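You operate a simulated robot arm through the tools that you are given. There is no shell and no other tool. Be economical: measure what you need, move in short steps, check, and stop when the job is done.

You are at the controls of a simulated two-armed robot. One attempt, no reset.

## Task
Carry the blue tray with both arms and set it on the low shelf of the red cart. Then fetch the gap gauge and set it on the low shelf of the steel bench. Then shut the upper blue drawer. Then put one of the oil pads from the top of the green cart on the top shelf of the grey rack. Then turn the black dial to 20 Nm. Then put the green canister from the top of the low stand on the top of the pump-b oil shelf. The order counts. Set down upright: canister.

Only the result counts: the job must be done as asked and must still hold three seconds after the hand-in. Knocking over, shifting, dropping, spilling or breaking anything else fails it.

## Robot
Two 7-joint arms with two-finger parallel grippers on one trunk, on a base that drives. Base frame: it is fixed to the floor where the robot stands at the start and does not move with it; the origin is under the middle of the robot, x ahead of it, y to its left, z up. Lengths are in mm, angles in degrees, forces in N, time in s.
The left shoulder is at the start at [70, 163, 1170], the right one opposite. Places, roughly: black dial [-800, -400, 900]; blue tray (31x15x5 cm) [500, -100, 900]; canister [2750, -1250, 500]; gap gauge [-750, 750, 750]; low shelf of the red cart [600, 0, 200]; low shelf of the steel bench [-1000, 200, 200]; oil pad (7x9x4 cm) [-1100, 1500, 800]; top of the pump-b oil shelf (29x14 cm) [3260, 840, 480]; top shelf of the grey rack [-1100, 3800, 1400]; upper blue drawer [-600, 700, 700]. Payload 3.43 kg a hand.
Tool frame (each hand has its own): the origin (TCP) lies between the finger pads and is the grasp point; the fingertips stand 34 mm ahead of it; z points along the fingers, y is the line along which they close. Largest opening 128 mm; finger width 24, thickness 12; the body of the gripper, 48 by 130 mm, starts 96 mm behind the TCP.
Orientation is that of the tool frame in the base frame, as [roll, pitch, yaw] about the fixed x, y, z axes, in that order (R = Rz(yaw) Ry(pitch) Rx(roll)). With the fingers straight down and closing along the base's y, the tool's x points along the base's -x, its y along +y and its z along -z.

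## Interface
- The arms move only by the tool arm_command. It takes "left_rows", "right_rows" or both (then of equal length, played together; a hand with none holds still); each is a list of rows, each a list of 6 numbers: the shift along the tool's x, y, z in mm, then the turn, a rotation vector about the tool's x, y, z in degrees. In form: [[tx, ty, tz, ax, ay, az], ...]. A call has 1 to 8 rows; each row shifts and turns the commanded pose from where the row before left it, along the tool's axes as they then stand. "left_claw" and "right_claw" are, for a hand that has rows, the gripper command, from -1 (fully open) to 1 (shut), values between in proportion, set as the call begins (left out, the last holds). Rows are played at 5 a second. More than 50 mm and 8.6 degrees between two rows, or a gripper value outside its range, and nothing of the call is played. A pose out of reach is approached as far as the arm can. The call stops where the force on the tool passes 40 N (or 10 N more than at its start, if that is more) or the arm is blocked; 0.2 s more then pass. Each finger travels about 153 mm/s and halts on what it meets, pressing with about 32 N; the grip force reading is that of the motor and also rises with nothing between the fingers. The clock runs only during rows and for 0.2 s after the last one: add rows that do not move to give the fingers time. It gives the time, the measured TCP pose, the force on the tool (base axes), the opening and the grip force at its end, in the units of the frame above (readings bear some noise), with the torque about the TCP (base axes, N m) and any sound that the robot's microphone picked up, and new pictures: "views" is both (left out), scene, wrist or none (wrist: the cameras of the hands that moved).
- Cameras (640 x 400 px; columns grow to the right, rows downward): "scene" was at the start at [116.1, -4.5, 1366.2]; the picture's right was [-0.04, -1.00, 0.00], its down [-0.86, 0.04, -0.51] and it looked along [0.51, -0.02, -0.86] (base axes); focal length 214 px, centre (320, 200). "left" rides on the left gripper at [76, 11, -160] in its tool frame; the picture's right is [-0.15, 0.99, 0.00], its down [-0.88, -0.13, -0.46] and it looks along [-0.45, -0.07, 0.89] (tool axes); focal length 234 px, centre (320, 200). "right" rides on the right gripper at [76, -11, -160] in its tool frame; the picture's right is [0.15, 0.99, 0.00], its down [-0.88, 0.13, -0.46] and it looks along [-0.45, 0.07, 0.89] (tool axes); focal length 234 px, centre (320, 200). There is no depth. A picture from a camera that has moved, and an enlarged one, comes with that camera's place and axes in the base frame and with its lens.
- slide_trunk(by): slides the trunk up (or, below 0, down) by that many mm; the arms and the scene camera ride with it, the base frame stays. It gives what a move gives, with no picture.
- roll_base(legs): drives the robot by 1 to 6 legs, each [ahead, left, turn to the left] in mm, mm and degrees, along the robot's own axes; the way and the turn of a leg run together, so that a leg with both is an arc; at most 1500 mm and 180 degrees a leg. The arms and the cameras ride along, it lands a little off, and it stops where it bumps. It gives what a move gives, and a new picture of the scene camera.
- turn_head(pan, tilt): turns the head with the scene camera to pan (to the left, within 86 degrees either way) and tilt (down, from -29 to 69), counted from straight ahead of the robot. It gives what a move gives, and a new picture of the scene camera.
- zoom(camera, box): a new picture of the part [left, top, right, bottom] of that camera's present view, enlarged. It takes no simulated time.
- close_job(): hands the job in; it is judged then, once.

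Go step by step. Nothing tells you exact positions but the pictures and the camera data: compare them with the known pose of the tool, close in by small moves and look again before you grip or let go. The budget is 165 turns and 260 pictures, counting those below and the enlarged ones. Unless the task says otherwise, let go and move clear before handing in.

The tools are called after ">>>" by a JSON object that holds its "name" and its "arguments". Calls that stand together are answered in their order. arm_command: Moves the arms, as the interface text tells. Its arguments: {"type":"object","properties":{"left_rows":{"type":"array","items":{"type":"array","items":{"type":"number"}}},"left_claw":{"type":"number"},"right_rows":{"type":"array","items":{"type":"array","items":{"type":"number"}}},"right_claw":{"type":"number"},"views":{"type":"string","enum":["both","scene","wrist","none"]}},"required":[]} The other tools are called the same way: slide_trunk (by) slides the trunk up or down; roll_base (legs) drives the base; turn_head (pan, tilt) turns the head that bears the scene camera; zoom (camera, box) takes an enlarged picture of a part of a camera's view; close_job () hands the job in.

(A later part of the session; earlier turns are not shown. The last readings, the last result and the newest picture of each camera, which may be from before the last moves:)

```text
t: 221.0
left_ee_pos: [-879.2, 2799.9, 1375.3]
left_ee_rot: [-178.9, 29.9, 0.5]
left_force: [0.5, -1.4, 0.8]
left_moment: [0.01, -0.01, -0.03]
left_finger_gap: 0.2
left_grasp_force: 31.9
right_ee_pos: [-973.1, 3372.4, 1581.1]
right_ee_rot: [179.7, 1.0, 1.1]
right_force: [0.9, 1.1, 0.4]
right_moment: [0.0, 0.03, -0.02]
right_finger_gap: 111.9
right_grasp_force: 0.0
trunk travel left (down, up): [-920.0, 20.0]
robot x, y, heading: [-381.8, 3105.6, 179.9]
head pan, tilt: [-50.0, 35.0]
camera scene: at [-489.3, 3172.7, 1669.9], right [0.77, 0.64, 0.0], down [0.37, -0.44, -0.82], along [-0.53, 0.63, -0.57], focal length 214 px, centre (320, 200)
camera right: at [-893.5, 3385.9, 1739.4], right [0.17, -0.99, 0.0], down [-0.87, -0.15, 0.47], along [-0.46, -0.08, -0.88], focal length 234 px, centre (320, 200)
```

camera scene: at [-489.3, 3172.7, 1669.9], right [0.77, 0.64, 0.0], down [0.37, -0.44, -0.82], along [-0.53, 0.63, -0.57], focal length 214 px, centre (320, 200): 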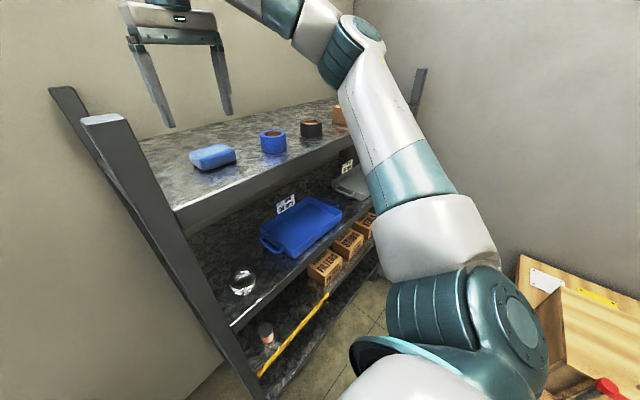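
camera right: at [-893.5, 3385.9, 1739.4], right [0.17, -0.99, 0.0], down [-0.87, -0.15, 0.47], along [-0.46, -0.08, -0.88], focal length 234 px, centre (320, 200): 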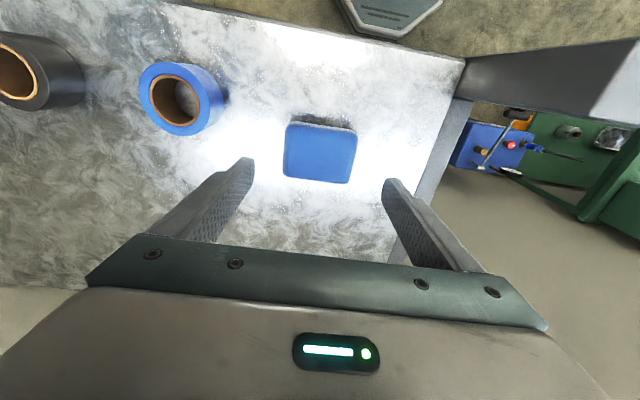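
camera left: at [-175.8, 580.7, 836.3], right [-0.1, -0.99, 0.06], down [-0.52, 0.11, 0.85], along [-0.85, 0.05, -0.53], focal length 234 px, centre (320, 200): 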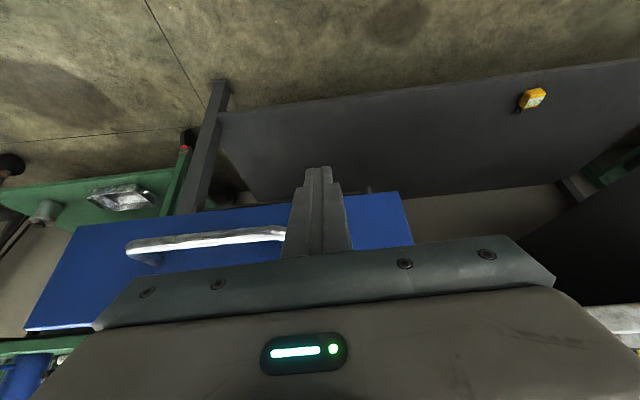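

The oil pad is on the top shelf. Next is the dial on the steel bench: I'll retract the hand and drive back along the corridor.

>>> {"name": "arm_command", "arguments": {"right_rows": [[40, 0, 0, 0, 0, 0], [40, 0, 0, 0, 0, 0], [40, 0, 0, 0, 0, 0], [40, 0, 0, 0, 0, 0]], "views": "none"}}

>>> {"name": "roll_base", "arguments": {"legs": [[-62, 0, 0], [0, 1200, 0], [-90, 0, 0], [0, 1500, 0], [0, 600, 0]]}}

>>> {"name": "turn_head", "arguments": {"pan": 0, "tilt": 45}}

```text
t: 222.0
left_ee_pos: [-878.6, 2799.7, 1375.4]
left_ee_rot: [-179.0, 30.0, 0.6]
left_force: [-0.2, 0.6, 0.5]
left_moment: [-0.03, 0.04, 0.01]
left_finger_gap: 0.1
left_grasp_force: 32.4
right_ee_pos: [-810.9, 3375.3, 1574.1]
right_ee_rot: [179.8, 1.0, 1.0]
right_force: [1.3, 0.2, 1.5]
right_moment: [0.0, 0.03, 0.0]
right_finger_gap: 111.7
right_grasp_force: 0.0
trunk travel left (down, up): [-920.0, 20.0]
robot x, y, heading: [-381.5, 3107.2, 180.0]
head pan, tilt: [-50.0, 35.0]
```

```text
t: 239.3
left_ee_pos: [-657.8, -494.9, 1376.6]
left_ee_rot: [-179.1, 30.0, 2.1]
left_force: [-0.6, -0.3, -0.9]
left_moment: [-0.01, -0.01, 0.03]
left_finger_gap: 0.1
left_grasp_force: 31.8
right_ee_pos: [-607.2, 81.9, 1574.7]
right_ee_rot: [179.8, 0.9, 2.7]
right_force: [-0.1, 0.6, -0.3]
right_moment: [-0.01, 0.01, 0.02]
right_finger_gap: 112.1
right_grasp_force: 0.0
trunk travel left (down, up): [-920.0, 20.0]
robot x, y, heading: [-169.0, -173.2, -178.2]
head pan, tilt: [-50.0, 35.0]
camera scene: at [-278.3, -109.5, 1669.8], right [0.75, 0.66, 0.0], down [0.38, -0.43, -0.82], along [-0.54, 0.61, -0.57], focal length 214 px, centre (320, 200)
```

scene: 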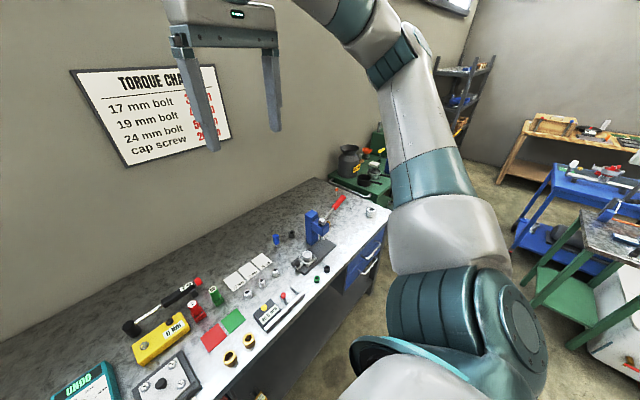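

```text
t: 240.5
left_ee_pos: [-658.3, -495.6, 1375.7]
left_ee_rot: [-179.0, 30.0, 2.3]
left_force: [0.0, -0.2, 0.4]
left_moment: [-0.04, -0.01, 0.0]
left_finger_gap: 0.0
left_grasp_force: 32.3
right_ee_pos: [-605.8, 78.9, 1574.7]
right_ee_rot: [179.8, 0.9, 2.7]
right_force: [0.8, 0.5, 0.1]
right_moment: [-0.01, -0.03, 0.01]
right_finger_gap: 112.2
right_grasp_force: 0.0
trunk travel left (down, up): [-920.0, 20.0]
robot x, y, heading: [-165.6, -175.1, -178.6]
head pan, tilt: [0.0, 45.0]
camera scene: at [-301.1, -179.1, 1655.1], right [-0.03, 1.0, 0.0], down [0.71, 0.02, -0.71], along [-0.71, -0.02, -0.71], focal length 214 px, centre (320, 200)
```

scene: 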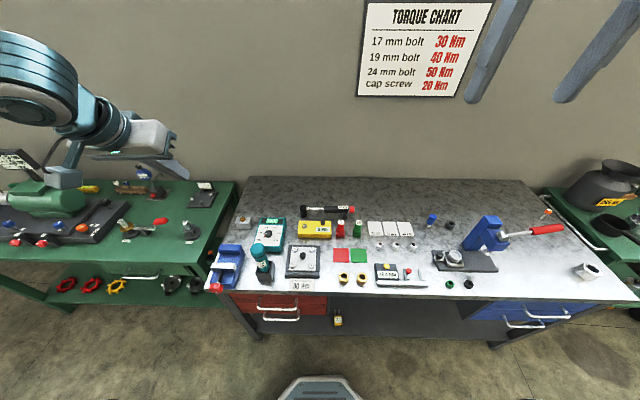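

>>> {"name": "zoom", "arguments": {"camera": "scene", "box": [240, 205, 340, 300]}}

```text
4.21 times, centred on (290, 252) of scene
camera zoom: at [-301.1, -179.1, 1655.1], right [-0.03, 1.0, 0.0], down [0.71, 0.02, -0.71], along [-0.71, -0.02, -0.71], focal length 903 px, centre (446, -21)
```

zoom: 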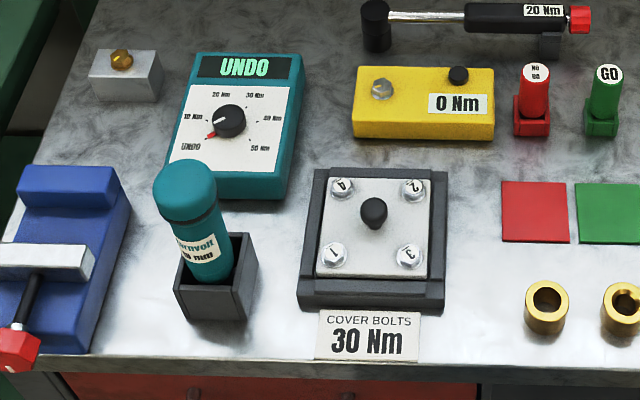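

The teal tester has the black dial; its pointer is at UNDO and 20 Nm lies about 108° clockwise. The knob is near [-829, -409]. I'll raise the left arm and bring the right hand over the dial.

>>> {"name": "arm_command", "arguments": {"left_rows": [[2.3, 0, -36, 0, 0, 0], [2.3, 0, -36, 0, 0, 0], [2.3, 0, -36, 0, 0, 0], [2.3, 0, -36, 0, 0, 0], [2.3, 0, -36, 0, 0, 0]], "right_rows": [[-25, 0, 30, 0, 0, 0], [-25, 0, 30, 0, 0, 0], [-25, 0, 30, 0, 0, 0], [-25, 0, 30, 0, 0, 0], [-25, 0, 30, 0, 0, 0]], "views": "none"}}

>>> {"name": "roll_base", "arguments": {"legs": [[0, 470, 0], [0, 0, -1.5], [40, 0, 0]]}}

>>> {"name": "slide_trunk", "arguments": {"by": -270}}

>>> {"name": "zoom", "arguments": {"camera": "right", "box": [0, 0, 640, 400]}}

```text
t: 241.7
left_ee_pos: [-558.6, -495.0, 1521.9]
left_ee_rot: [-179.1, 29.8, 2.1]
left_force: [0.9, -0.1, 0.1]
left_moment: [0.01, -0.03, 0.0]
left_finger_gap: 0.0
left_grasp_force: 31.6
right_ee_pos: [-735.6, 74.8, 1425.2]
right_ee_rot: [179.7, 0.9, 2.7]
right_force: [0.0, -0.5, -0.2]
right_moment: [0.0, 0.01, 0.0]
right_finger_gap: 112.0
right_grasp_force: 0.1
trunk travel left (down, up): [-920.0, 20.0]
robot x, y, heading: [-164.6, -174.7, -178.4]
head pan, tilt: [0.0, 45.0]
```

```text
t: 245.3
left_ee_pos: [-579.5, -956.4, 1527.1]
left_ee_rot: [-179.0, 30.4, 0.7]
left_force: [0.7, 1.1, 1.3]
left_moment: [0.0, 0.13, 0.01]
left_finger_gap: 0.0
left_grasp_force: 32.1
right_ee_pos: [-743.2, -382.7, 1430.2]
right_ee_rot: [179.8, 1.5, 1.2]
right_force: [2.1, -0.2, 1.1]
right_moment: [0.05, 0.13, 0.01]
right_finger_gap: 111.9
right_grasp_force: 0.0
trunk travel left (down, up): [-920.0, 20.0]
robot x, y, heading: [-193.7, -646.9, -179.8]
head pan, tilt: [0.0, 45.0]
camera scene: at [-313.7, -647.2, 1656.2], right [0.0, 1.0, 0.0], down [0.7, 0.0, -0.71], along [-0.71, 0.0, -0.7], focal length 214 px, centre (320, 200)
```

scene: 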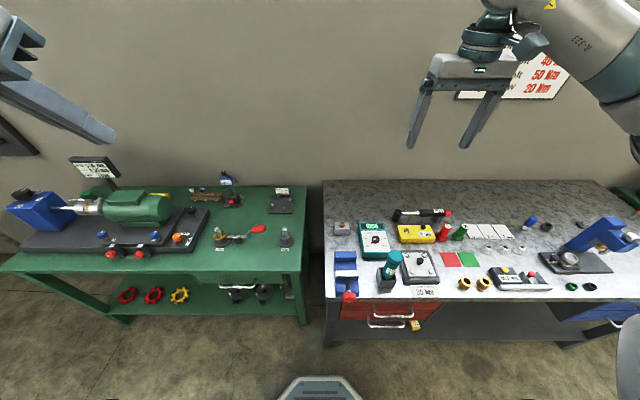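

```text
t: 248.1
left_ee_pos: [-592.1, -956.7, 1252.8]
left_ee_rot: [-179.0, 30.0, 0.8]
left_force: [0.0, -0.7, -0.5]
left_moment: [-0.03, -0.01, -0.04]
left_finger_gap: 0.0
left_grasp_force: 31.8
right_ee_pos: [-752.9, -382.9, 1155.8]
right_ee_rot: [179.7, 1.0, 1.2]
right_force: [0.3, 0.0, 0.1]
right_moment: [-0.03, 0.0, 0.01]
right_finger_gap: 112.2
right_grasp_force: 0.2
trunk travel left (down, up): [-650.0, 290.0]
robot x, y, heading: [-194.4, -645.3, -180.0]
head pan, tilt: [0.0, 45.0]
```

```text
1.00 times, centred on (320, 200) of right (not enlarged: the box is as wide or as high as the picture)
camera zoom: at [-674.0, -368.8, 1314.9], right [0.17, -0.99, 0.0], down [-0.87, -0.15, 0.47], along [-0.46, -0.08, -0.88], focal length 234 px, centre (320, 200)
```

zoom: 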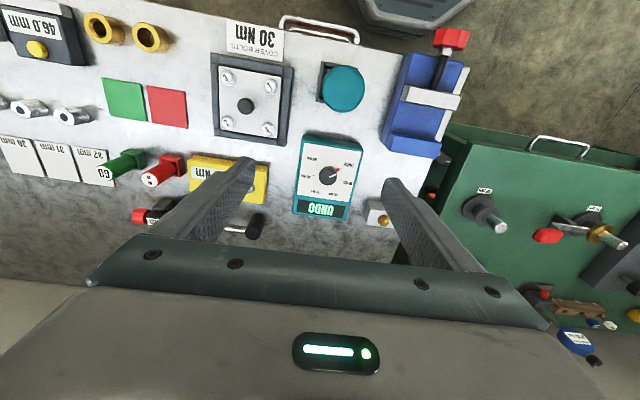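

>>> {"name": "zoom", "arguments": {"camera": "right", "box": [280, 130, 380, 220]}}

```text
4.44 times, centred on (330, 175) of right
camera zoom: at [-674.0, -368.8, 1314.9], right [0.17, -0.99, 0.0], down [-0.87, -0.15, 0.47], along [-0.46, -0.08, -0.88], focal length 1041 px, centre (276, 311)
```

zoom: 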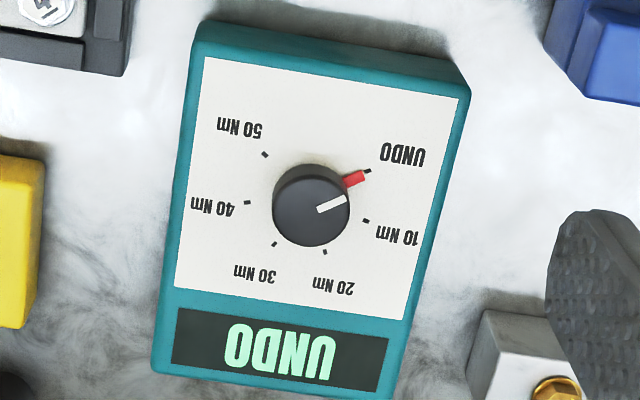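

The pointer is at UNDO, and 20 Nm is two marks clockwise (about 104°). I'll move over the knob, partly close the fingers, and look closely.

>>> {"name": "arm_command", "arguments": {"right_rows": [[-19, 7.4, 37, 0, 0, 0], [-19, 7.4, 37, 0, 0, 0], [-19, 7.4, 37, 0, 0, 0], [-19.6, 7.3, 37, 0, -1, 0], [0, 0, 0, 0, 0, 8.5]], "right_claw": 0.0, "views": "wrist"}}

>>> {"name": "zoom", "arguments": {"camera": "right", "box": [220, 90, 420, 230]}}

```text
t: 249.3
left_ee_pos: [-590.8, -955.8, 1253.4]
left_ee_rot: [-179.0, 30.2, 0.7]
left_force: [-0.2, 0.2, -0.1]
left_moment: [-0.01, 0.0, 0.02]
left_finger_gap: 0.0
left_grasp_force: 32.2
right_ee_pos: [-830.9, -413.9, 1010.0]
right_ee_rot: [179.5, 1.9, -7.4]
right_force: [0.2, 0.4, -0.1]
right_moment: [-0.03, 0.0, 0.0]
right_finger_gap: 64.1
right_grasp_force: 0.2
trunk travel left (down, up): [-650.0, 290.0]
robot x, y, heading: [-193.4, -644.2, -179.9]
head pan, tilt: [0.0, 45.0]
camera right: at [-748.0, -411.5, 1167.6], right [0.02, -1.0, 0.0], down [-0.87, -0.01, 0.49], along [-0.49, -0.01, -0.87], focal length 234 px, centre (320, 200)
```

right: 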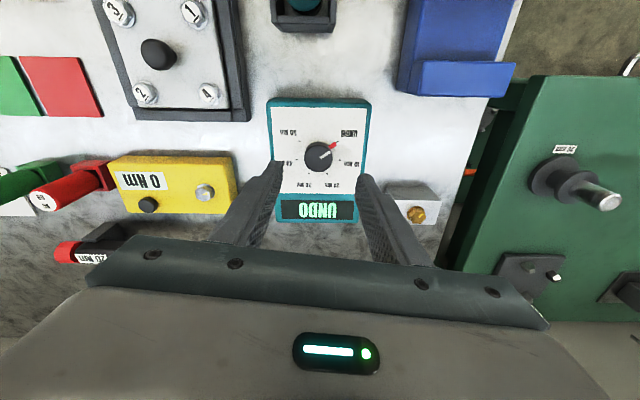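

```text
2.86 times, centred on (320, 160) of right
camera zoom: at [-748.0, -411.5, 1167.6], right [0.02, -1.0, 0.0], down [-0.87, -0.01, 0.49], along [-0.49, -0.01, -0.87], focal length 669 px, centre (320, 314)
```

zoom: 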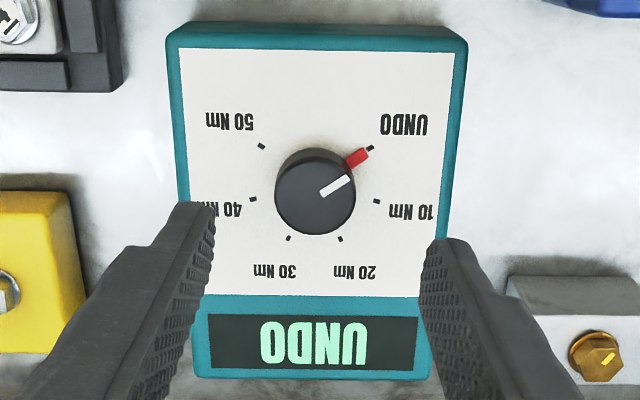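

>>> {"name": "arm_command", "arguments": {"right_rows": [[0, 0, 0, 0, 1.9, 8.2], [0, 0, 0, 0, 0, 8.5], [0, 0, 0, 0, 0, 8.5], [0, 0, 0, 0, 0, 8.5], [0, 0, 0, 0, 0, 8.5], [0, 0, 0, 0, 0, 8.5], [0, 0, 0, 0, 0, 8.5]], "views": "none"}}

>>> {"name": "arm_command", "arguments": {"right_rows": [[0, 0, 0, 0, 0, 8.5], [0, 0, 0, 0, 0, 8.5], [0, 0, 0, 0, 0, 8.5], [0, 0, 0, 0, 0, 8.5]], "views": "wrist"}}

```text
t: 250.9
left_ee_pos: [-592.6, -956.1, 1252.9]
left_ee_rot: [-179.0, 30.0, 0.7]
left_force: [-0.6, 0.6, -0.4]
left_moment: [0.03, 0.03, 0.03]
left_finger_gap: 0.0
left_grasp_force: 32.1
right_ee_pos: [-831.0, -415.5, 1009.0]
right_ee_rot: [179.6, -0.4, -66.6]
right_force: [-0.9, 0.0, -0.3]
right_moment: [0.03, 0.01, 0.03]
right_finger_gap: 63.9
right_grasp_force: 0.0
trunk travel left (down, up): [-650.0, 290.0]
robot x, y, heading: [-195.5, -646.2, -180.0]
head pan, tilt: [0.0, 45.0]
```

```text
t: 251.9
left_ee_pos: [-591.7, -955.0, 1253.2]
left_ee_rot: [-179.0, 29.9, 0.7]
left_force: [0.0, -0.3, 1.2]
left_moment: [-0.02, -0.02, -0.02]
left_finger_gap: 0.0
left_grasp_force: 31.8
right_ee_pos: [-831.2, -414.9, 1008.1]
right_ee_rot: [180.0, -0.8, -100.6]
right_force: [0.7, 0.8, 0.2]
right_moment: [0.01, -0.01, -0.02]
right_finger_gap: 64.3
right_grasp_force: 0.2
trunk travel left (down, up): [-650.0, 290.0]
robot x, y, heading: [-195.0, -646.5, -180.0]
head pan, tilt: [0.0, 45.0]
camera right: at [-833.3, -488.9, 1170.3], right [-1.0, 0.04, 0.0], down [0.04, 0.89, 0.45], along [0.02, 0.45, -0.9], focal length 234 px, centre (320, 200)
```

right: 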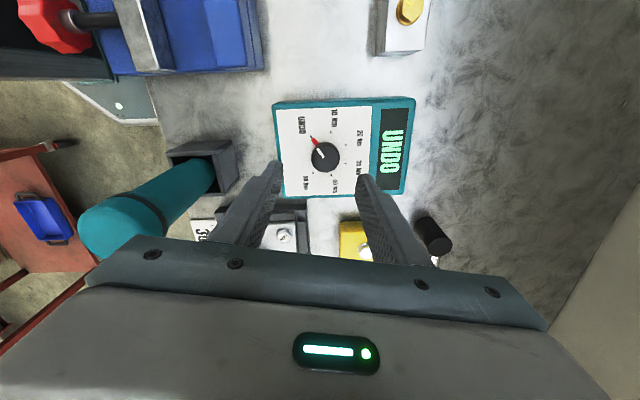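

>>> {"name": "arm_command", "arguments": {"right_rows": [[0, 0, 0, 0, 0, 8.5], [0, 0, 0, 0, 0, 8.5], [0, 0, 0, 0, 0, 8.5]], "views": "none"}}

>>> {"name": "arm_command", "arguments": {"right_rows": [[0, 0, 0, 0, 0, -8.5], [0, 0, 0, 0, 0, -8.5], [0, 0, 0, 0, 0, -8.5], [0, 0, 0, 0, 0, -8.5], [0, 0, 0, 0, 0, -8.5], [0, 0, 0, 0, 0, -8.5], [0, 0, 0, 0, 0, -8.5], [0, 0, 0, 0, 0, -8.5]], "views": "none"}}

>>> {"name": "arm_command", "arguments": {"right_rows": [[0, 0, 0, 0, 0, -8.5], [0, 0, 0, 0, 0, -8.5], [0, 0, 0, 0, 0, -8.5], [0, 0, 0, 0, 0, -8.5], [0, 0, 0, 0, 0, 0]], "views": "wrist"}}

>>> {"name": "zoom", "arguments": {"camera": "right", "box": [240, 100, 400, 210]}}

```text
t: 252.7
left_ee_pos: [-591.9, -955.9, 1252.7]
left_ee_rot: [-179.1, 30.0, 0.8]
left_force: [-0.8, 0.9, 0.2]
left_moment: [0.01, 0.02, 0.02]
left_finger_gap: 0.3
left_grasp_force: 31.9
right_ee_pos: [-831.8, -415.6, 1008.2]
right_ee_rot: [-179.6, -0.5, -126.1]
right_force: [0.3, -0.1, 0.5]
right_moment: [0.03, -0.02, -0.01]
right_finger_gap: 64.1
right_grasp_force: 0.1
trunk travel left (down, up): [-650.0, 290.0]
robot x, y, heading: [-193.4, -647.1, -179.8]
head pan, tilt: [0.0, 45.0]
```

```text
t: 254.5
left_ee_pos: [-592.2, -955.0, 1252.9]
left_ee_rot: [-179.0, 30.1, 0.6]
left_force: [-0.4, 0.6, -0.2]
left_moment: [0.02, -0.01, 0.0]
left_finger_gap: 0.2
left_grasp_force: 32.1
right_ee_pos: [-832.2, -414.0, 1007.8]
right_ee_rot: [179.6, -0.5, -57.8]
right_force: [-0.5, 0.0, 0.7]
right_moment: [0.01, -0.02, -0.02]
right_finger_gap: 63.6
right_grasp_force: 0.0
trunk travel left (down, up): [-650.0, 290.0]
robot x, y, heading: [-195.4, -646.2, -179.8]
head pan, tilt: [0.0, 45.0]
```

```text
t: 255.7
left_ee_pos: [-593.0, -955.5, 1254.5]
left_ee_rot: [-179.0, 30.1, 0.7]
left_force: [-0.7, 0.0, -0.7]
left_moment: [0.01, 0.01, 0.0]
left_finger_gap: 0.0
left_grasp_force: 32.4
right_ee_pos: [-831.8, -414.5, 1009.3]
right_ee_rot: [179.4, -0.3, -23.9]
right_force: [-0.4, 0.2, -0.6]
right_moment: [-0.03, 0.0, -0.01]
right_finger_gap: 63.9
right_grasp_force: 0.0
trunk travel left (down, up): [-650.0, 290.0]
robot x, y, heading: [-194.3, -646.9, -179.5]
head pan, tilt: [0.0, 45.0]
camera right: at [-756.8, -432.5, 1169.8], right [-0.27, -0.96, 0.01], down [-0.86, 0.24, 0.45], along [-0.44, 0.11, -0.89], focal length 234 px, centre (320, 200)
```

right: 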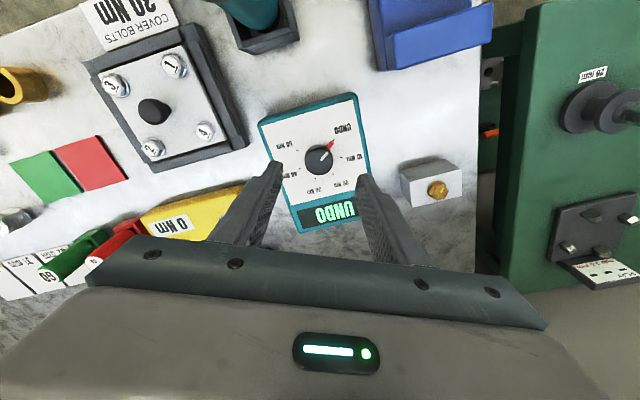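

```text
3.64 times, centred on (320, 155) of right
camera zoom: at [-756.8, -432.5, 1169.8], right [-0.27, -0.96, 0.01], down [-0.86, 0.24, 0.45], along [-0.44, 0.11, -0.89], focal length 852 px, centre (320, 364)
```

zoom: 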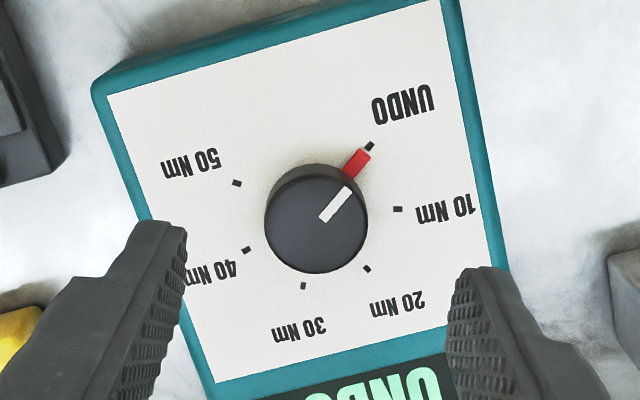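

The wrist can turn far enough (-126°). With yaw about -24° the fingers clear the red pointer. I'm lowering onto the knob top.

>>> {"name": "arm_command", "arguments": {"right_rows": [[-1.8, 0, 30, 0, 0, 0], [0, 0, 24, 0, 0, 0], [0, 0, 9, 0, 0, 0]], "views": "wrist"}}

>>> {"name": "zoom", "arguments": {"camera": "right", "box": [240, 110, 400, 220]}}

```text
t: 256.5
left_ee_pos: [-591.9, -955.4, 1252.2]
left_ee_rot: [-179.0, 29.9, 0.8]
left_force: [0.2, 0.8, 0.0]
left_moment: [-0.02, 0.0, 0.03]
left_finger_gap: 0.1
left_grasp_force: 32.3
right_ee_pos: [-833.5, -415.4, 946.2]
right_ee_rot: [179.3, -0.2, -24.1]
right_force: [-0.6, 0.8, 0.6]
right_moment: [0.04, -0.01, -0.03]
right_finger_gap: 64.1
right_grasp_force: 0.1
trunk travel left (down, up): [-650.0, 290.0]
robot x, y, heading: [-193.2, -648.7, -180.0]
head pan, tilt: [0.0, 45.0]
camera right: at [-758.3, -432.3, 1106.2], right [-0.27, -0.96, 0.01], down [-0.86, 0.24, 0.45], along [-0.44, 0.11, -0.89], focal length 234 px, centre (320, 200)
```

right: 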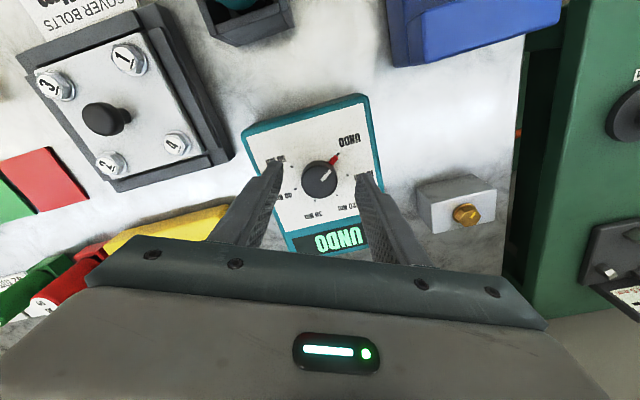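

```text
3.64 times, centred on (320, 165) of right
camera zoom: at [-758.3, -432.3, 1106.2], right [-0.27, -0.96, 0.01], down [-0.86, 0.24, 0.45], along [-0.44, 0.11, -0.89], focal length 852 px, centre (320, 327)
```

zoom: 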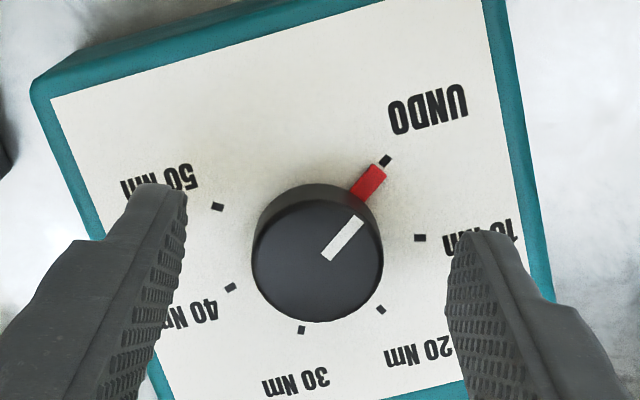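

>>> {"name": "arm_command", "arguments": {"right_rows": [[0, 0, 5, 0, 0, 0], [0, 0, 0, 0, 0, 0]], "views": "none"}}

>>> {"name": "arm_command", "arguments": {"right_rows": [[0, 0, 0, 0, 0, 0], [0, 0, 0, 0, 0, 0], [0, 0, 0, 0, 0, 0]], "right_claw": 1, "views": "wrist"}}

```text
t: 257.1
left_ee_pos: [-592.7, -956.3, 1252.4]
left_ee_rot: [-179.0, 30.0, 0.7]
left_force: [-0.5, 0.1, 0.2]
left_moment: [0.06, 0.01, 0.02]
left_finger_gap: 0.0
left_grasp_force: 31.8
right_ee_pos: [-832.3, -414.4, 941.6]
right_ee_rot: [179.3, -0.3, -24.0]
right_force: [0.8, 0.0, 1.0]
right_moment: [-0.02, 0.02, -0.02]
right_finger_gap: 64.1
right_grasp_force: 0.1
trunk travel left (down, up): [-650.0, 290.0]
robot x, y, heading: [-191.6, -643.7, -179.9]
head pan, tilt: [0.0, 45.0]
```

```text
t: 257.9
left_ee_pos: [-593.2, -956.6, 1253.5]
left_ee_rot: [-179.1, 30.0, 0.7]
left_force: [0.9, 0.1, -0.2]
left_moment: [-0.05, 0.01, -0.02]
left_finger_gap: 0.3
left_grasp_force: 32.0
right_ee_pos: [-831.8, -413.8, 939.3]
right_ee_rot: [179.5, -0.2, -24.1]
right_force: [-0.1, -0.8, -0.7]
right_moment: [0.09, 0.05, -0.01]
right_finger_gap: 32.6
right_grasp_force: 45.3
trunk travel left (down, up): [-650.0, 290.0]
robot x, y, heading: [-194.3, -645.4, -179.8]
head pan, tilt: [0.0, 45.0]
camera right: at [-758.0, -432.8, 1101.5], right [-0.27, -0.96, 0.01], down [-0.86, 0.24, 0.45], along [-0.44, 0.11, -0.89], focal length 234 px, centre (320, 200)
```

right: 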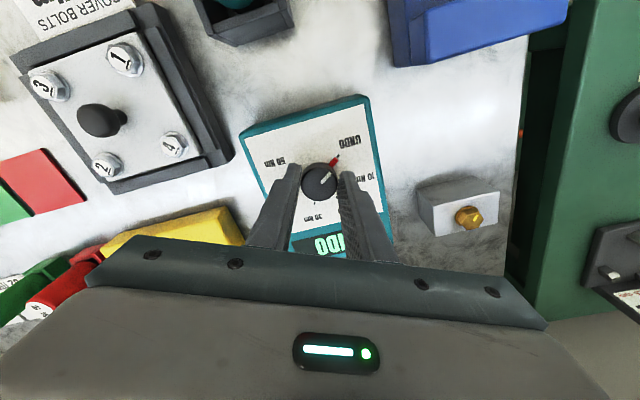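

Gripped on the knob (32.6 mm) with almost no side force. I'm turning clockwise, first about 51°, then checking.

>>> {"name": "arm_command", "arguments": {"right_rows": [[0, 0, 0, 0, 0, 8.5], [0, 0, 0, 0, 0, 8.5], [0, 0, 0, 0, 0, 8.5], [0, 0, 0, 0, 0, 8.5], [0, 0, 0, 0, 0, 8.5], [0, 0, 0, 0, 0, 8.5]], "views": "wrist"}}

>>> {"name": "zoom", "arguments": {"camera": "right", "box": [220, 90, 420, 260]}}

```text
t: 259.3
left_ee_pos: [-594.0, -958.1, 1251.1]
left_ee_rot: [-178.9, 29.9, 0.8]
left_force: [0.1, -0.4, -0.5]
left_moment: [0.0, 0.01, 0.0]
left_finger_gap: 0.1
left_grasp_force: 31.4
right_ee_pos: [-837.0, -417.1, 941.2]
right_ee_rot: [179.7, -0.6, -74.9]
right_force: [-14.0, -14.6, -3.5]
right_moment: [0.14, 0.69, 0.08]
right_finger_gap: 32.7
right_grasp_force: 44.9
trunk travel left (down, up): [-650.0, 290.0]
robot x, y, heading: [-191.4, -643.5, -179.8]
head pan, tilt: [0.0, 45.0]
camera right: at [-804.8, -485.3, 1102.2], right [-0.92, -0.4, 0.01], down [-0.35, 0.82, 0.45], along [-0.18, 0.41, -0.89], focal length 234 px, centre (320, 200)
```

right: 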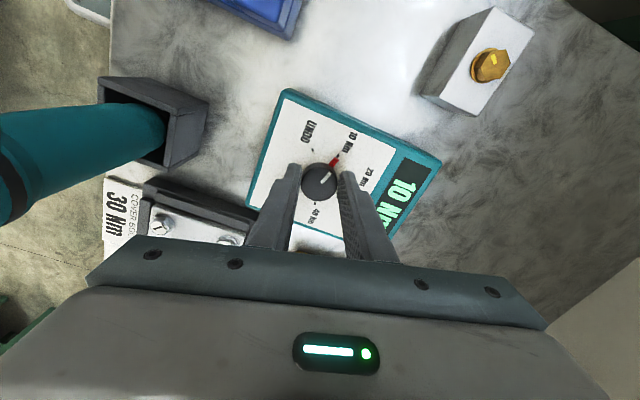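

```text
2.35 times, centred on (320, 175) of right
camera zoom: at [-804.8, -485.3, 1102.2], right [-0.92, -0.4, 0.01], down [-0.35, 0.82, 0.45], along [-0.18, 0.41, -0.89], focal length 551 px, centre (320, 259)
```

zoom: 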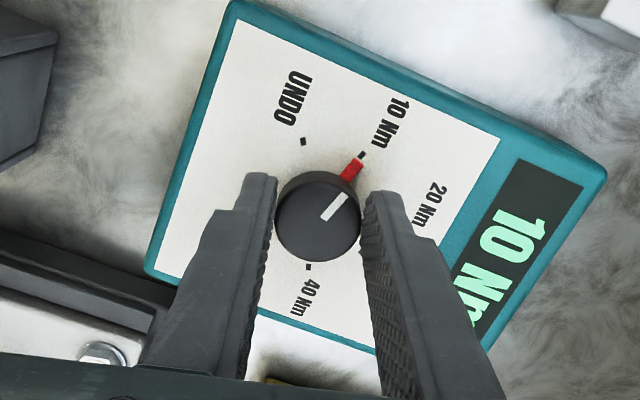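

The display reads 10 Nm after 51°. I'll relieve the small side force and turn another 51°.

>>> {"name": "arm_command", "arguments": {"right_rows": [[1.5, 3, 0, 0, 0, 0], [0, 0, 0, 0, 0, 8.5], [0, 0, 0, 0, 0, 8.5], [0, 0, 0, 0, 0, 8.5], [0, 0, 0, 0, 0, 8.5], [0, 0, 0, 0, 0, 8.5], [0, 0, 0, 0, 0, 8.5]], "views": "wrist"}}

>>> {"name": "zoom", "arguments": {"camera": "right", "box": [220, 90, 420, 260]}}

```text
t: 260.9
left_ee_pos: [-594.8, -957.5, 1252.4]
left_ee_rot: [-179.0, 29.9, 0.6]
left_force: [0.2, -0.3, -0.3]
left_moment: [0.02, -0.02, -0.03]
left_finger_gap: 0.0
left_grasp_force: 31.8
right_ee_pos: [-839.8, -416.5, 940.9]
right_ee_rot: [-179.8, -0.7, -126.4]
right_force: [-37.7, -0.5, 12.6]
right_moment: [0.71, 0.91, 0.17]
right_finger_gap: 32.4
right_grasp_force: 45.5
trunk travel left (down, up): [-650.0, 290.0]
robot x, y, heading: [-193.6, -649.8, -180.0]
head pan, tilt: [0.0, 45.0]
camera right: at [-874.8, -482.0, 1102.5], right [-0.88, 0.47, 0.0], down [0.42, 0.79, 0.45], along [0.21, 0.39, -0.9], focal length 234 px, centre (320, 200)
```

right: 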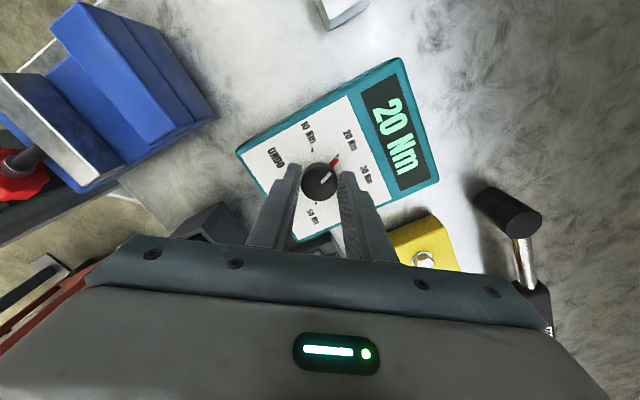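

```text
2.35 times, centred on (320, 175) of right
camera zoom: at [-874.8, -482.0, 1102.5], right [-0.88, 0.47, 0.0], down [0.42, 0.79, 0.45], along [0.21, 0.39, -0.9], focal length 551 px, centre (320, 259)
```

zoom: 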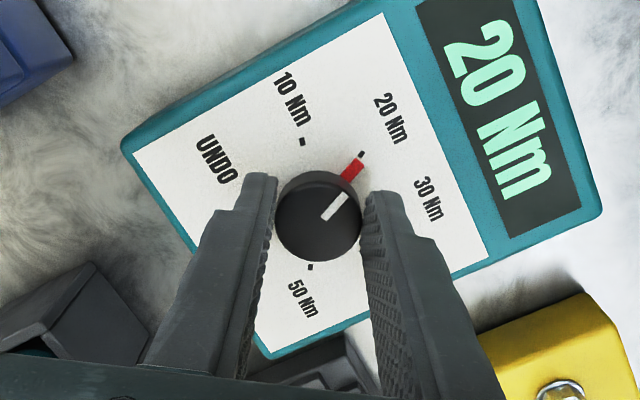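

The display shows 20 Nm. Before releasing I'll relieve the side force, then open and lift.

>>> {"name": "arm_command", "arguments": {"right_rows": [[1.5, 2, 0, 0, 0, 0], [1.5, 2, 0, 0, 0, 0]], "views": "none"}}

```text
t: 261.5
left_ee_pos: [-592.9, -955.7, 1253.0]
left_ee_rot: [-179.1, 30.1, 0.6]
left_force: [1.5, 0.3, -0.2]
left_moment: [0.01, -0.01, 0.01]
left_finger_gap: 0.0
left_grasp_force: 31.9
right_ee_pos: [-840.1, -416.5, 940.0]
right_ee_rot: [-179.7, -0.5, -126.0]
right_force: [-16.7, 1.8, 17.7]
right_moment: [-0.36, 0.99, 0.09]
right_finger_gap: 32.4
right_grasp_force: 44.9
trunk travel left (down, up): [-650.0, 290.0]
robot x, y, heading: [-190.8, -643.9, -180.0]
head pan, tilt: [0.0, 45.0]
```

>>> {"name": "arm_command", "arguments": {"right_rows": [[1.2, 1.8, -1, 0, 0, 0], [1.2, 1.8, -1, 0, 0, 0]], "views": "none"}}

>>> {"name": "arm_command", "arguments": {"right_rows": [[0, 0, 0, 0, 0, 0], [0, 0, 0, 0, 0, 0], [0, 0, -10, 0, 0, 0], [0, 0, -35, 0, 0, 0], [0, 0, -45, 0, 0, 0], [0, 0, -45, 0, 0, 0]], "right_claw": 0.0, "views": "wrist"}}

>>> {"name": "zoom", "arguments": {"camera": "right", "box": [240, 80, 440, 220]}}

```text
t: 262.1
left_ee_pos: [-588.5, -955.9, 1253.7]
left_ee_rot: [-178.9, 30.1, 0.6]
left_force: [0.6, -0.1, -0.1]
left_moment: [0.0, 0.01, -0.03]
left_finger_gap: 0.0
left_grasp_force: 31.7
right_ee_pos: [-840.6, -417.2, 940.7]
right_ee_rot: [-179.3, -0.4, -125.9]
right_force: [13.9, 0.8, -1.0]
right_moment: [-0.54, 0.13, -0.06]
right_finger_gap: 32.5
right_grasp_force: 45.1
trunk travel left (down, up): [-650.0, 290.0]
robot x, y, heading: [-192.3, -644.3, -180.0]
head pan, tilt: [0.0, 45.0]
```

```text
t: 263.5
left_ee_pos: [-591.8, -955.7, 1252.2]
left_ee_rot: [-179.1, 30.1, 0.7]
left_force: [0.3, -0.3, 0.4]
left_moment: [0.0, 0.03, -0.02]
left_finger_gap: 0.0
left_grasp_force: 32.2
right_ee_pos: [-845.4, -416.4, 1077.1]
right_ee_rot: [-179.7, -0.7, -126.1]
right_force: [0.6, 0.0, 0.1]
right_moment: [-0.01, -0.02, 0.0]
right_finger_gap: 64.4
right_grasp_force: 0.1
trunk travel left (down, up): [-650.0, 290.0]
robot x, y, heading: [-193.3, -646.4, -179.7]
head pan, tilt: [0.0, 45.0]
camera right: at [-878.8, -482.9, 1238.3], right [-0.89, 0.46, 0.0], down [0.41, 0.79, 0.45], along [0.21, 0.39, -0.9], focal length 234 px, centre (320, 200)
```

right: 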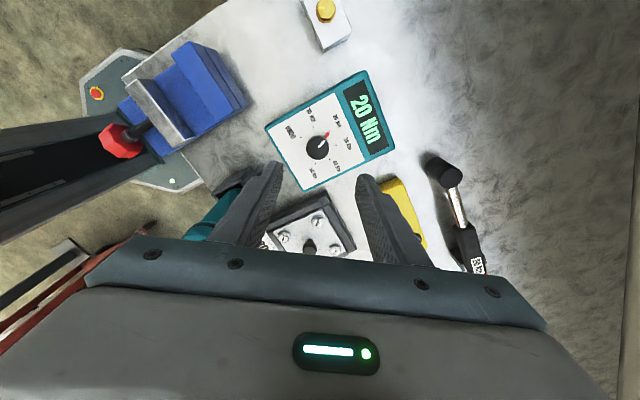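

```text
2.86 times, centred on (340, 150) of right
camera zoom: at [-878.8, -482.9, 1238.3], right [-0.89, 0.46, 0.0], down [0.41, 0.79, 0.45], along [0.21, 0.39, -0.9], focal length 669 px, centre (263, 343)
```

zoom: 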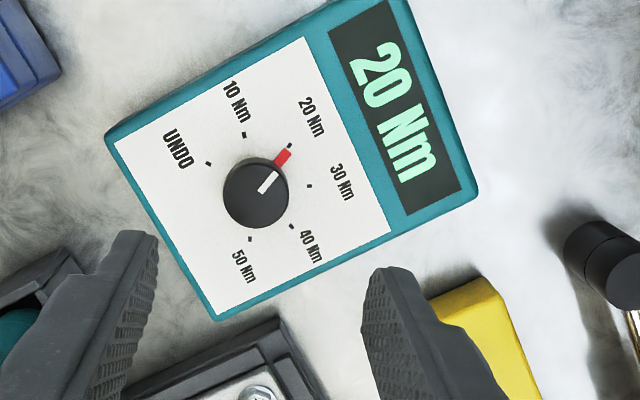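

The dial is set to 20 Nm. Last: the green canister. I'll unwind the wrist, raise up, back off and turn around to look ahead.

>>> {"name": "arm_command", "arguments": {"right_rows": [[0, 0, -30, 0, 0, -8.5], [0, 0, -30, 0, 0, -8.5], [0, 0, -30, 0, 0, -8.5], [0, 0, 0, 0, 0, -8.5], [0, 0, 0, 0, 0, -8.5], [0, 0, 0, 0, 0, -8.5], [0, 0, 0, 0, 0, -8.5], [0, 0, 0, 0, 0, -8.5]], "views": "none"}}

>>> {"name": "arm_command", "arguments": {"right_rows": [[0, 0, 0, 0, 0, -8.5], [0, 0, 0, 0, 0, -8.5], [0, 0, 0, 0, 0, -8.5], [0, 0, 0, 0, 0, -8.5], [0, 0, 0, 0, 0, -8.5], [0, 0, 0, 0, 0, -8.5], [0, 0, 0, 0, 0, -7]], "views": "none"}}

>>> {"name": "slide_trunk", "arguments": {"by": 200}}

>>> {"name": "roll_base", "arguments": {"legs": [[-230, 60, 0], [0, 0, 180]]}}

>>> {"name": "turn_head", "arguments": {"pan": -5, "tilt": 20}}

```text
t: 265.3
left_ee_pos: [-591.9, -956.3, 1253.1]
left_ee_rot: [-179.0, 30.0, 0.9]
left_force: [-0.2, -0.1, -0.5]
left_moment: [0.04, 0.0, 0.0]
left_finger_gap: 0.2
left_grasp_force: 32.5
right_ee_pos: [-844.9, -414.2, 1169.0]
right_ee_rot: [179.6, -0.6, -57.8]
right_force: [0.2, 0.4, -0.2]
right_moment: [0.05, -0.01, -0.01]
right_finger_gap: 63.6
right_grasp_force: 0.0
trunk travel left (down, up): [-650.0, 290.0]
robot x, y, heading: [-191.3, -646.1, -180.0]
head pan, tilt: [0.0, 45.0]
```

```text
t: 266.9
left_ee_pos: [-592.5, -956.3, 1252.8]
left_ee_rot: [-178.9, 29.9, 0.6]
left_force: [-0.3, -0.3, -0.3]
left_moment: [0.01, -0.02, 0.03]
left_finger_gap: 0.2
left_grasp_force: 32.4
right_ee_pos: [-844.5, -413.6, 1167.3]
right_ee_rot: [179.3, 0.1, 0.1]
right_force: [1.0, -0.3, 0.1]
right_moment: [0.01, -0.03, -0.02]
right_finger_gap: 63.9
right_grasp_force: 0.0
trunk travel left (down, up): [-650.0, 290.0]
robot x, y, heading: [-194.8, -647.3, -180.1]
head pan, tilt: [0.0, 45.0]
```

```text
t: 269.1
left_ee_pos: [-592.4, -956.8, 1452.4]
left_ee_rot: [-179.1, 29.9, 0.7]
left_force: [0.0, 0.3, -0.9]
left_moment: [-0.02, -0.02, -0.01]
left_finger_gap: 0.2
left_grasp_force: 31.7
right_ee_pos: [-845.0, -414.2, 1367.9]
right_ee_rot: [179.3, 0.1, 0.0]
right_force: [0.1, 0.4, -1.1]
right_moment: [0.02, 0.01, 0.01]
right_finger_gap: 64.2
right_grasp_force: 0.0
trunk travel left (down, up): [-850.0, 90.0]
robot x, y, heading: [-192.7, -645.3, -180.1]
head pan, tilt: [0.0, 45.0]
```

```text
t: 278.2
left_ee_pos: [435.7, -390.6, 1452.7]
left_ee_rot: [-179.0, 30.0, -178.9]
left_force: [-0.3, -0.1, 0.1]
left_moment: [-0.02, 0.0, -0.01]
left_finger_gap: 0.1
left_grasp_force: 32.2
right_ee_pos: [694.6, -930.9, 1368.3]
right_ee_rot: [179.3, 0.1, -179.5]
right_force: [0.0, 0.1, 0.5]
right_moment: [-0.01, 0.03, 0.03]
right_finger_gap: 64.2
right_grasp_force: 0.0
trunk travel left (down, up): [-850.0, 90.0]
robot x, y, heading: [41.2, -707.1, 1.0]
head pan, tilt: [0.0, 45.0]
camera scene: at [169.4, -705.7, 1585.0], right [0.01, -1.0, 0.0], down [-0.71, -0.01, -0.71], along [0.71, 0.01, -0.71], focal length 214 px, centre (320, 200)
```

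scene: 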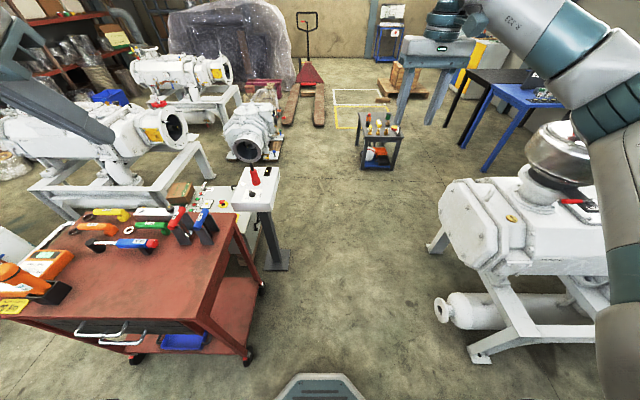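

```text
t: 279.1
left_ee_pos: [435.5, -390.8, 1452.8]
left_ee_rot: [-179.0, 30.0, -178.9]
left_force: [-0.8, 1.0, 0.4]
left_moment: [0.03, 0.0, -0.01]
left_finger_gap: 0.1
left_grasp_force: 32.7
right_ee_pos: [694.3, -930.7, 1368.1]
right_ee_rot: [179.4, 0.1, -179.4]
right_force: [0.1, -0.1, 0.8]
right_moment: [0.01, -0.02, -0.02]
right_finger_gap: 63.9
right_grasp_force: 0.1
trunk travel left (down, up): [-850.0, 90.0]
robot x, y, heading: [40.9, -703.8, 0.9]
head pan, tilt: [-5.0, 20.0]
camera scene: at [180.9, -713.4, 1623.6], right [-0.08, -1.0, 0.0], down [-0.34, 0.03, -0.94], along [0.94, -0.07, -0.34], focal length 214 px, centre (320, 200)
```

scene: 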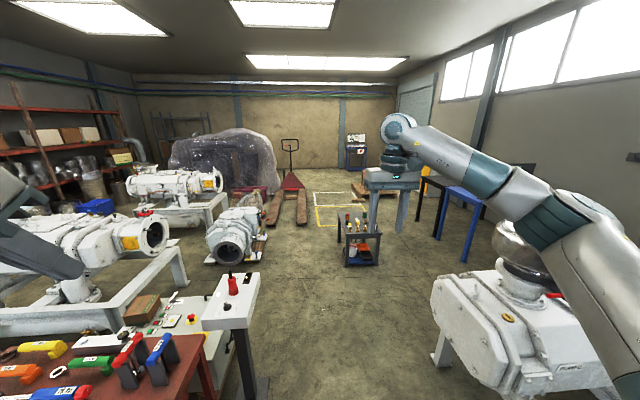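

The way ahead is clear. I'll sidestep to the corridor middle and drive toward the low stand.

>>> {"name": "roll_base", "arguments": {"legs": [[0, -245, -1], [1450, 0, 0]]}}

>>> {"name": "turn_head", "arguments": {"pan": -12, "tilt": 42}}

```text
t: 287.7
left_ee_pos: [1908.6, -660.6, 1453.1]
left_ee_rot: [-179.0, 30.1, 179.8]
left_force: [0.3, -0.6, -0.5]
left_moment: [0.02, 0.02, -0.02]
left_finger_gap: 0.3
left_grasp_force: 31.5
right_ee_pos: [2152.7, -1205.2, 1368.4]
right_ee_rot: [179.3, 0.1, 179.1]
right_force: [-0.1, -0.1, 0.3]
right_moment: [-0.01, -0.01, -0.01]
right_finger_gap: 63.9
right_grasp_force: 0.0
trunk travel left (down, up): [-850.0, 90.0]
robot x, y, heading: [1505.2, -965.4, -0.8]
head pan, tilt: [-5.0, 20.0]
camera scene: at [1645.6, -976.5, 1623.8], right [-0.1, -0.99, 0.0], down [-0.34, 0.03, -0.94], along [0.94, -0.09, -0.34], focal length 214 px, centre (320, 200)
```

scene: 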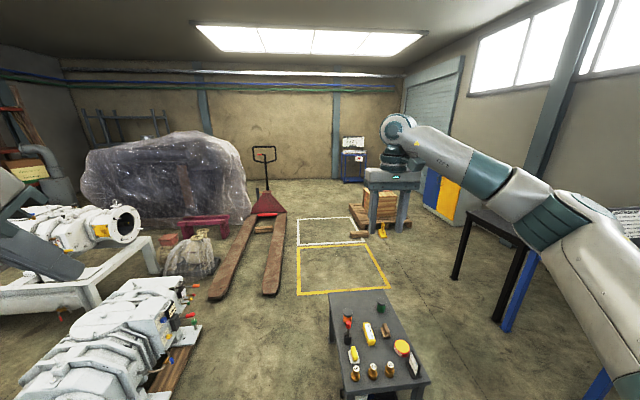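

```text
t: 288.6
left_ee_pos: [1909.5, -659.1, 1452.4]
left_ee_rot: [-179.1, 30.0, 179.8]
left_force: [0.1, 1.1, -0.3]
left_moment: [-0.01, -0.02, -0.02]
left_finger_gap: 0.1
left_grasp_force: 31.9
right_ee_pos: [2153.2, -1206.1, 1368.5]
right_ee_rot: [179.3, 0.1, 179.0]
right_force: [0.5, -0.1, 0.1]
right_moment: [-0.02, 0.02, -0.02]
right_finger_gap: 64.1
right_grasp_force: 0.0
trunk travel left (down, up): [-850.0, 90.0]
robot x, y, heading: [1504.0, -965.8, -0.7]
head pan, tilt: [-12.0, 42.0]
camera scene: at [1635.5, -985.6, 1589.4], right [-0.22, -0.98, 0.0], down [-0.65, 0.15, -0.74], along [0.72, -0.16, -0.67], focal length 214 px, centre (320, 200)
```

scene: 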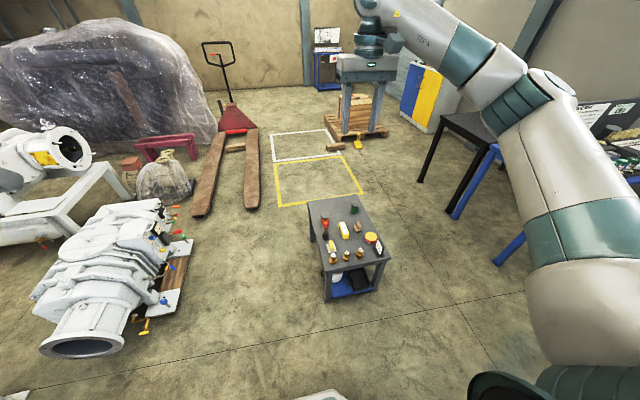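

>>> {"name": "zoom", "arguments": {"camera": "scene", "box": [290, 180, 410, 310]}}

```text
3.08 times, centred on (350, 245) of scene
camera zoom: at [1635.5, -985.6, 1589.4], right [-0.22, -0.98, 0.0], down [-0.65, 0.15, -0.74], along [0.72, -0.16, -0.67], focal length 660 px, centre (228, 62)
```

zoom: 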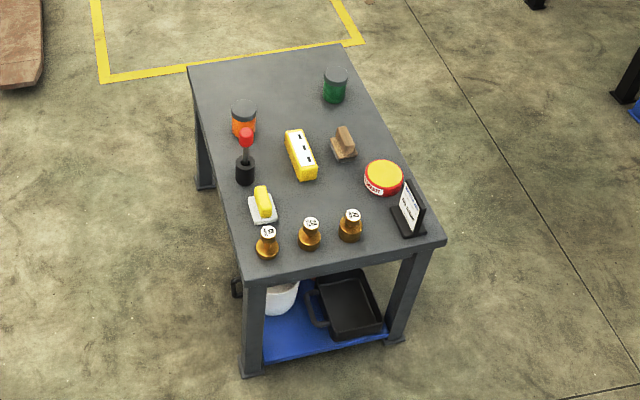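

The green canister stands at the far end of the low stand. I'll drive past the stand's left side and turn to face it from the left.

>>> {"name": "roll_base", "arguments": {"legs": [[0, 160, 0.7], [1300, 0, 0], [0, 0, -90]]}}

>>> {"name": "turn_head", "arguments": {"pan": -15, "tilt": 52}}

```text
t: 299.9
left_ee_pos: [3101.5, -1210.5, 1453.0]
left_ee_rot: [-179.0, 30.0, 90.8]
left_force: [-0.3, -0.3, 0.0]
left_moment: [0.01, -0.02, 0.01]
left_finger_gap: 0.1
left_grasp_force: 31.8
right_ee_pos: [2560.2, -1463.3, 1367.0]
right_ee_rot: [179.3, 0.1, 90.2]
right_force: [0.3, -0.3, 0.0]
right_moment: [0.0, 0.02, 0.0]
right_finger_gap: 64.1
right_grasp_force: 0.1
trunk travel left (down, up): [-850.0, 90.0]
robot x, y, heading: [2787.3, -807.9, -89.8]
head pan, tilt: [-12.0, 42.0]
camera scene: at [2771.3, -944.2, 1589.4], right [-0.98, 0.2, 0.0], down [0.14, 0.66, -0.74], along [-0.15, -0.73, -0.67], focal length 214 px, centre (320, 200)
```

scene: 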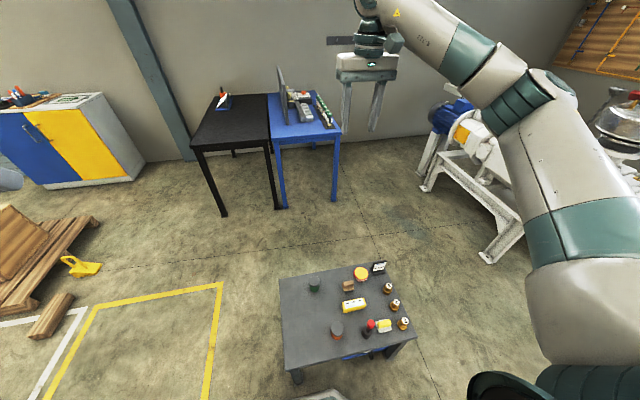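

```text
t: 300.6
left_ee_pos: [3101.6, -1208.4, 1453.7]
left_ee_rot: [-179.1, 30.1, 90.8]
left_force: [1.2, 0.0, -0.1]
left_moment: [0.0, -0.01, -0.01]
left_finger_gap: 0.0
left_grasp_force: 31.9
right_ee_pos: [2561.0, -1462.7, 1369.0]
right_ee_rot: [179.3, 0.0, 90.3]
right_force: [-1.2, -0.2, -1.2]
right_moment: [0.02, 0.0, 0.01]
right_finger_gap: 64.1
right_grasp_force: 0.0
trunk travel left (down, up): [-850.0, 90.0]
robot x, y, heading: [2794.5, -814.0, -90.0]
head pan, tilt: [-15.0, 52.0]
camera scene: at [2768.8, -935.1, 1575.5], right [-0.97, 0.25, 0.0], down [0.2, 0.76, -0.62], along [-0.16, -0.6, -0.79], focal length 214 px, centre (320, 200)
```

scene: 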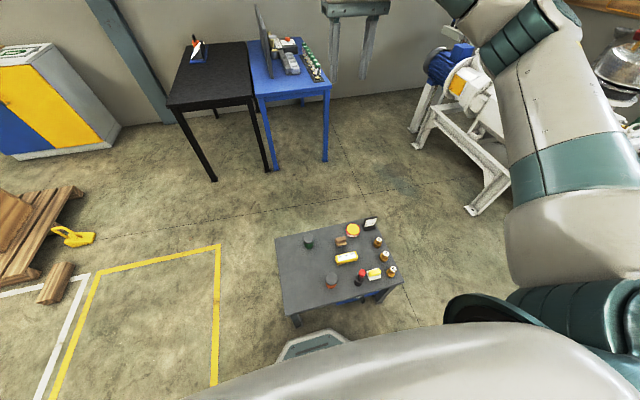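

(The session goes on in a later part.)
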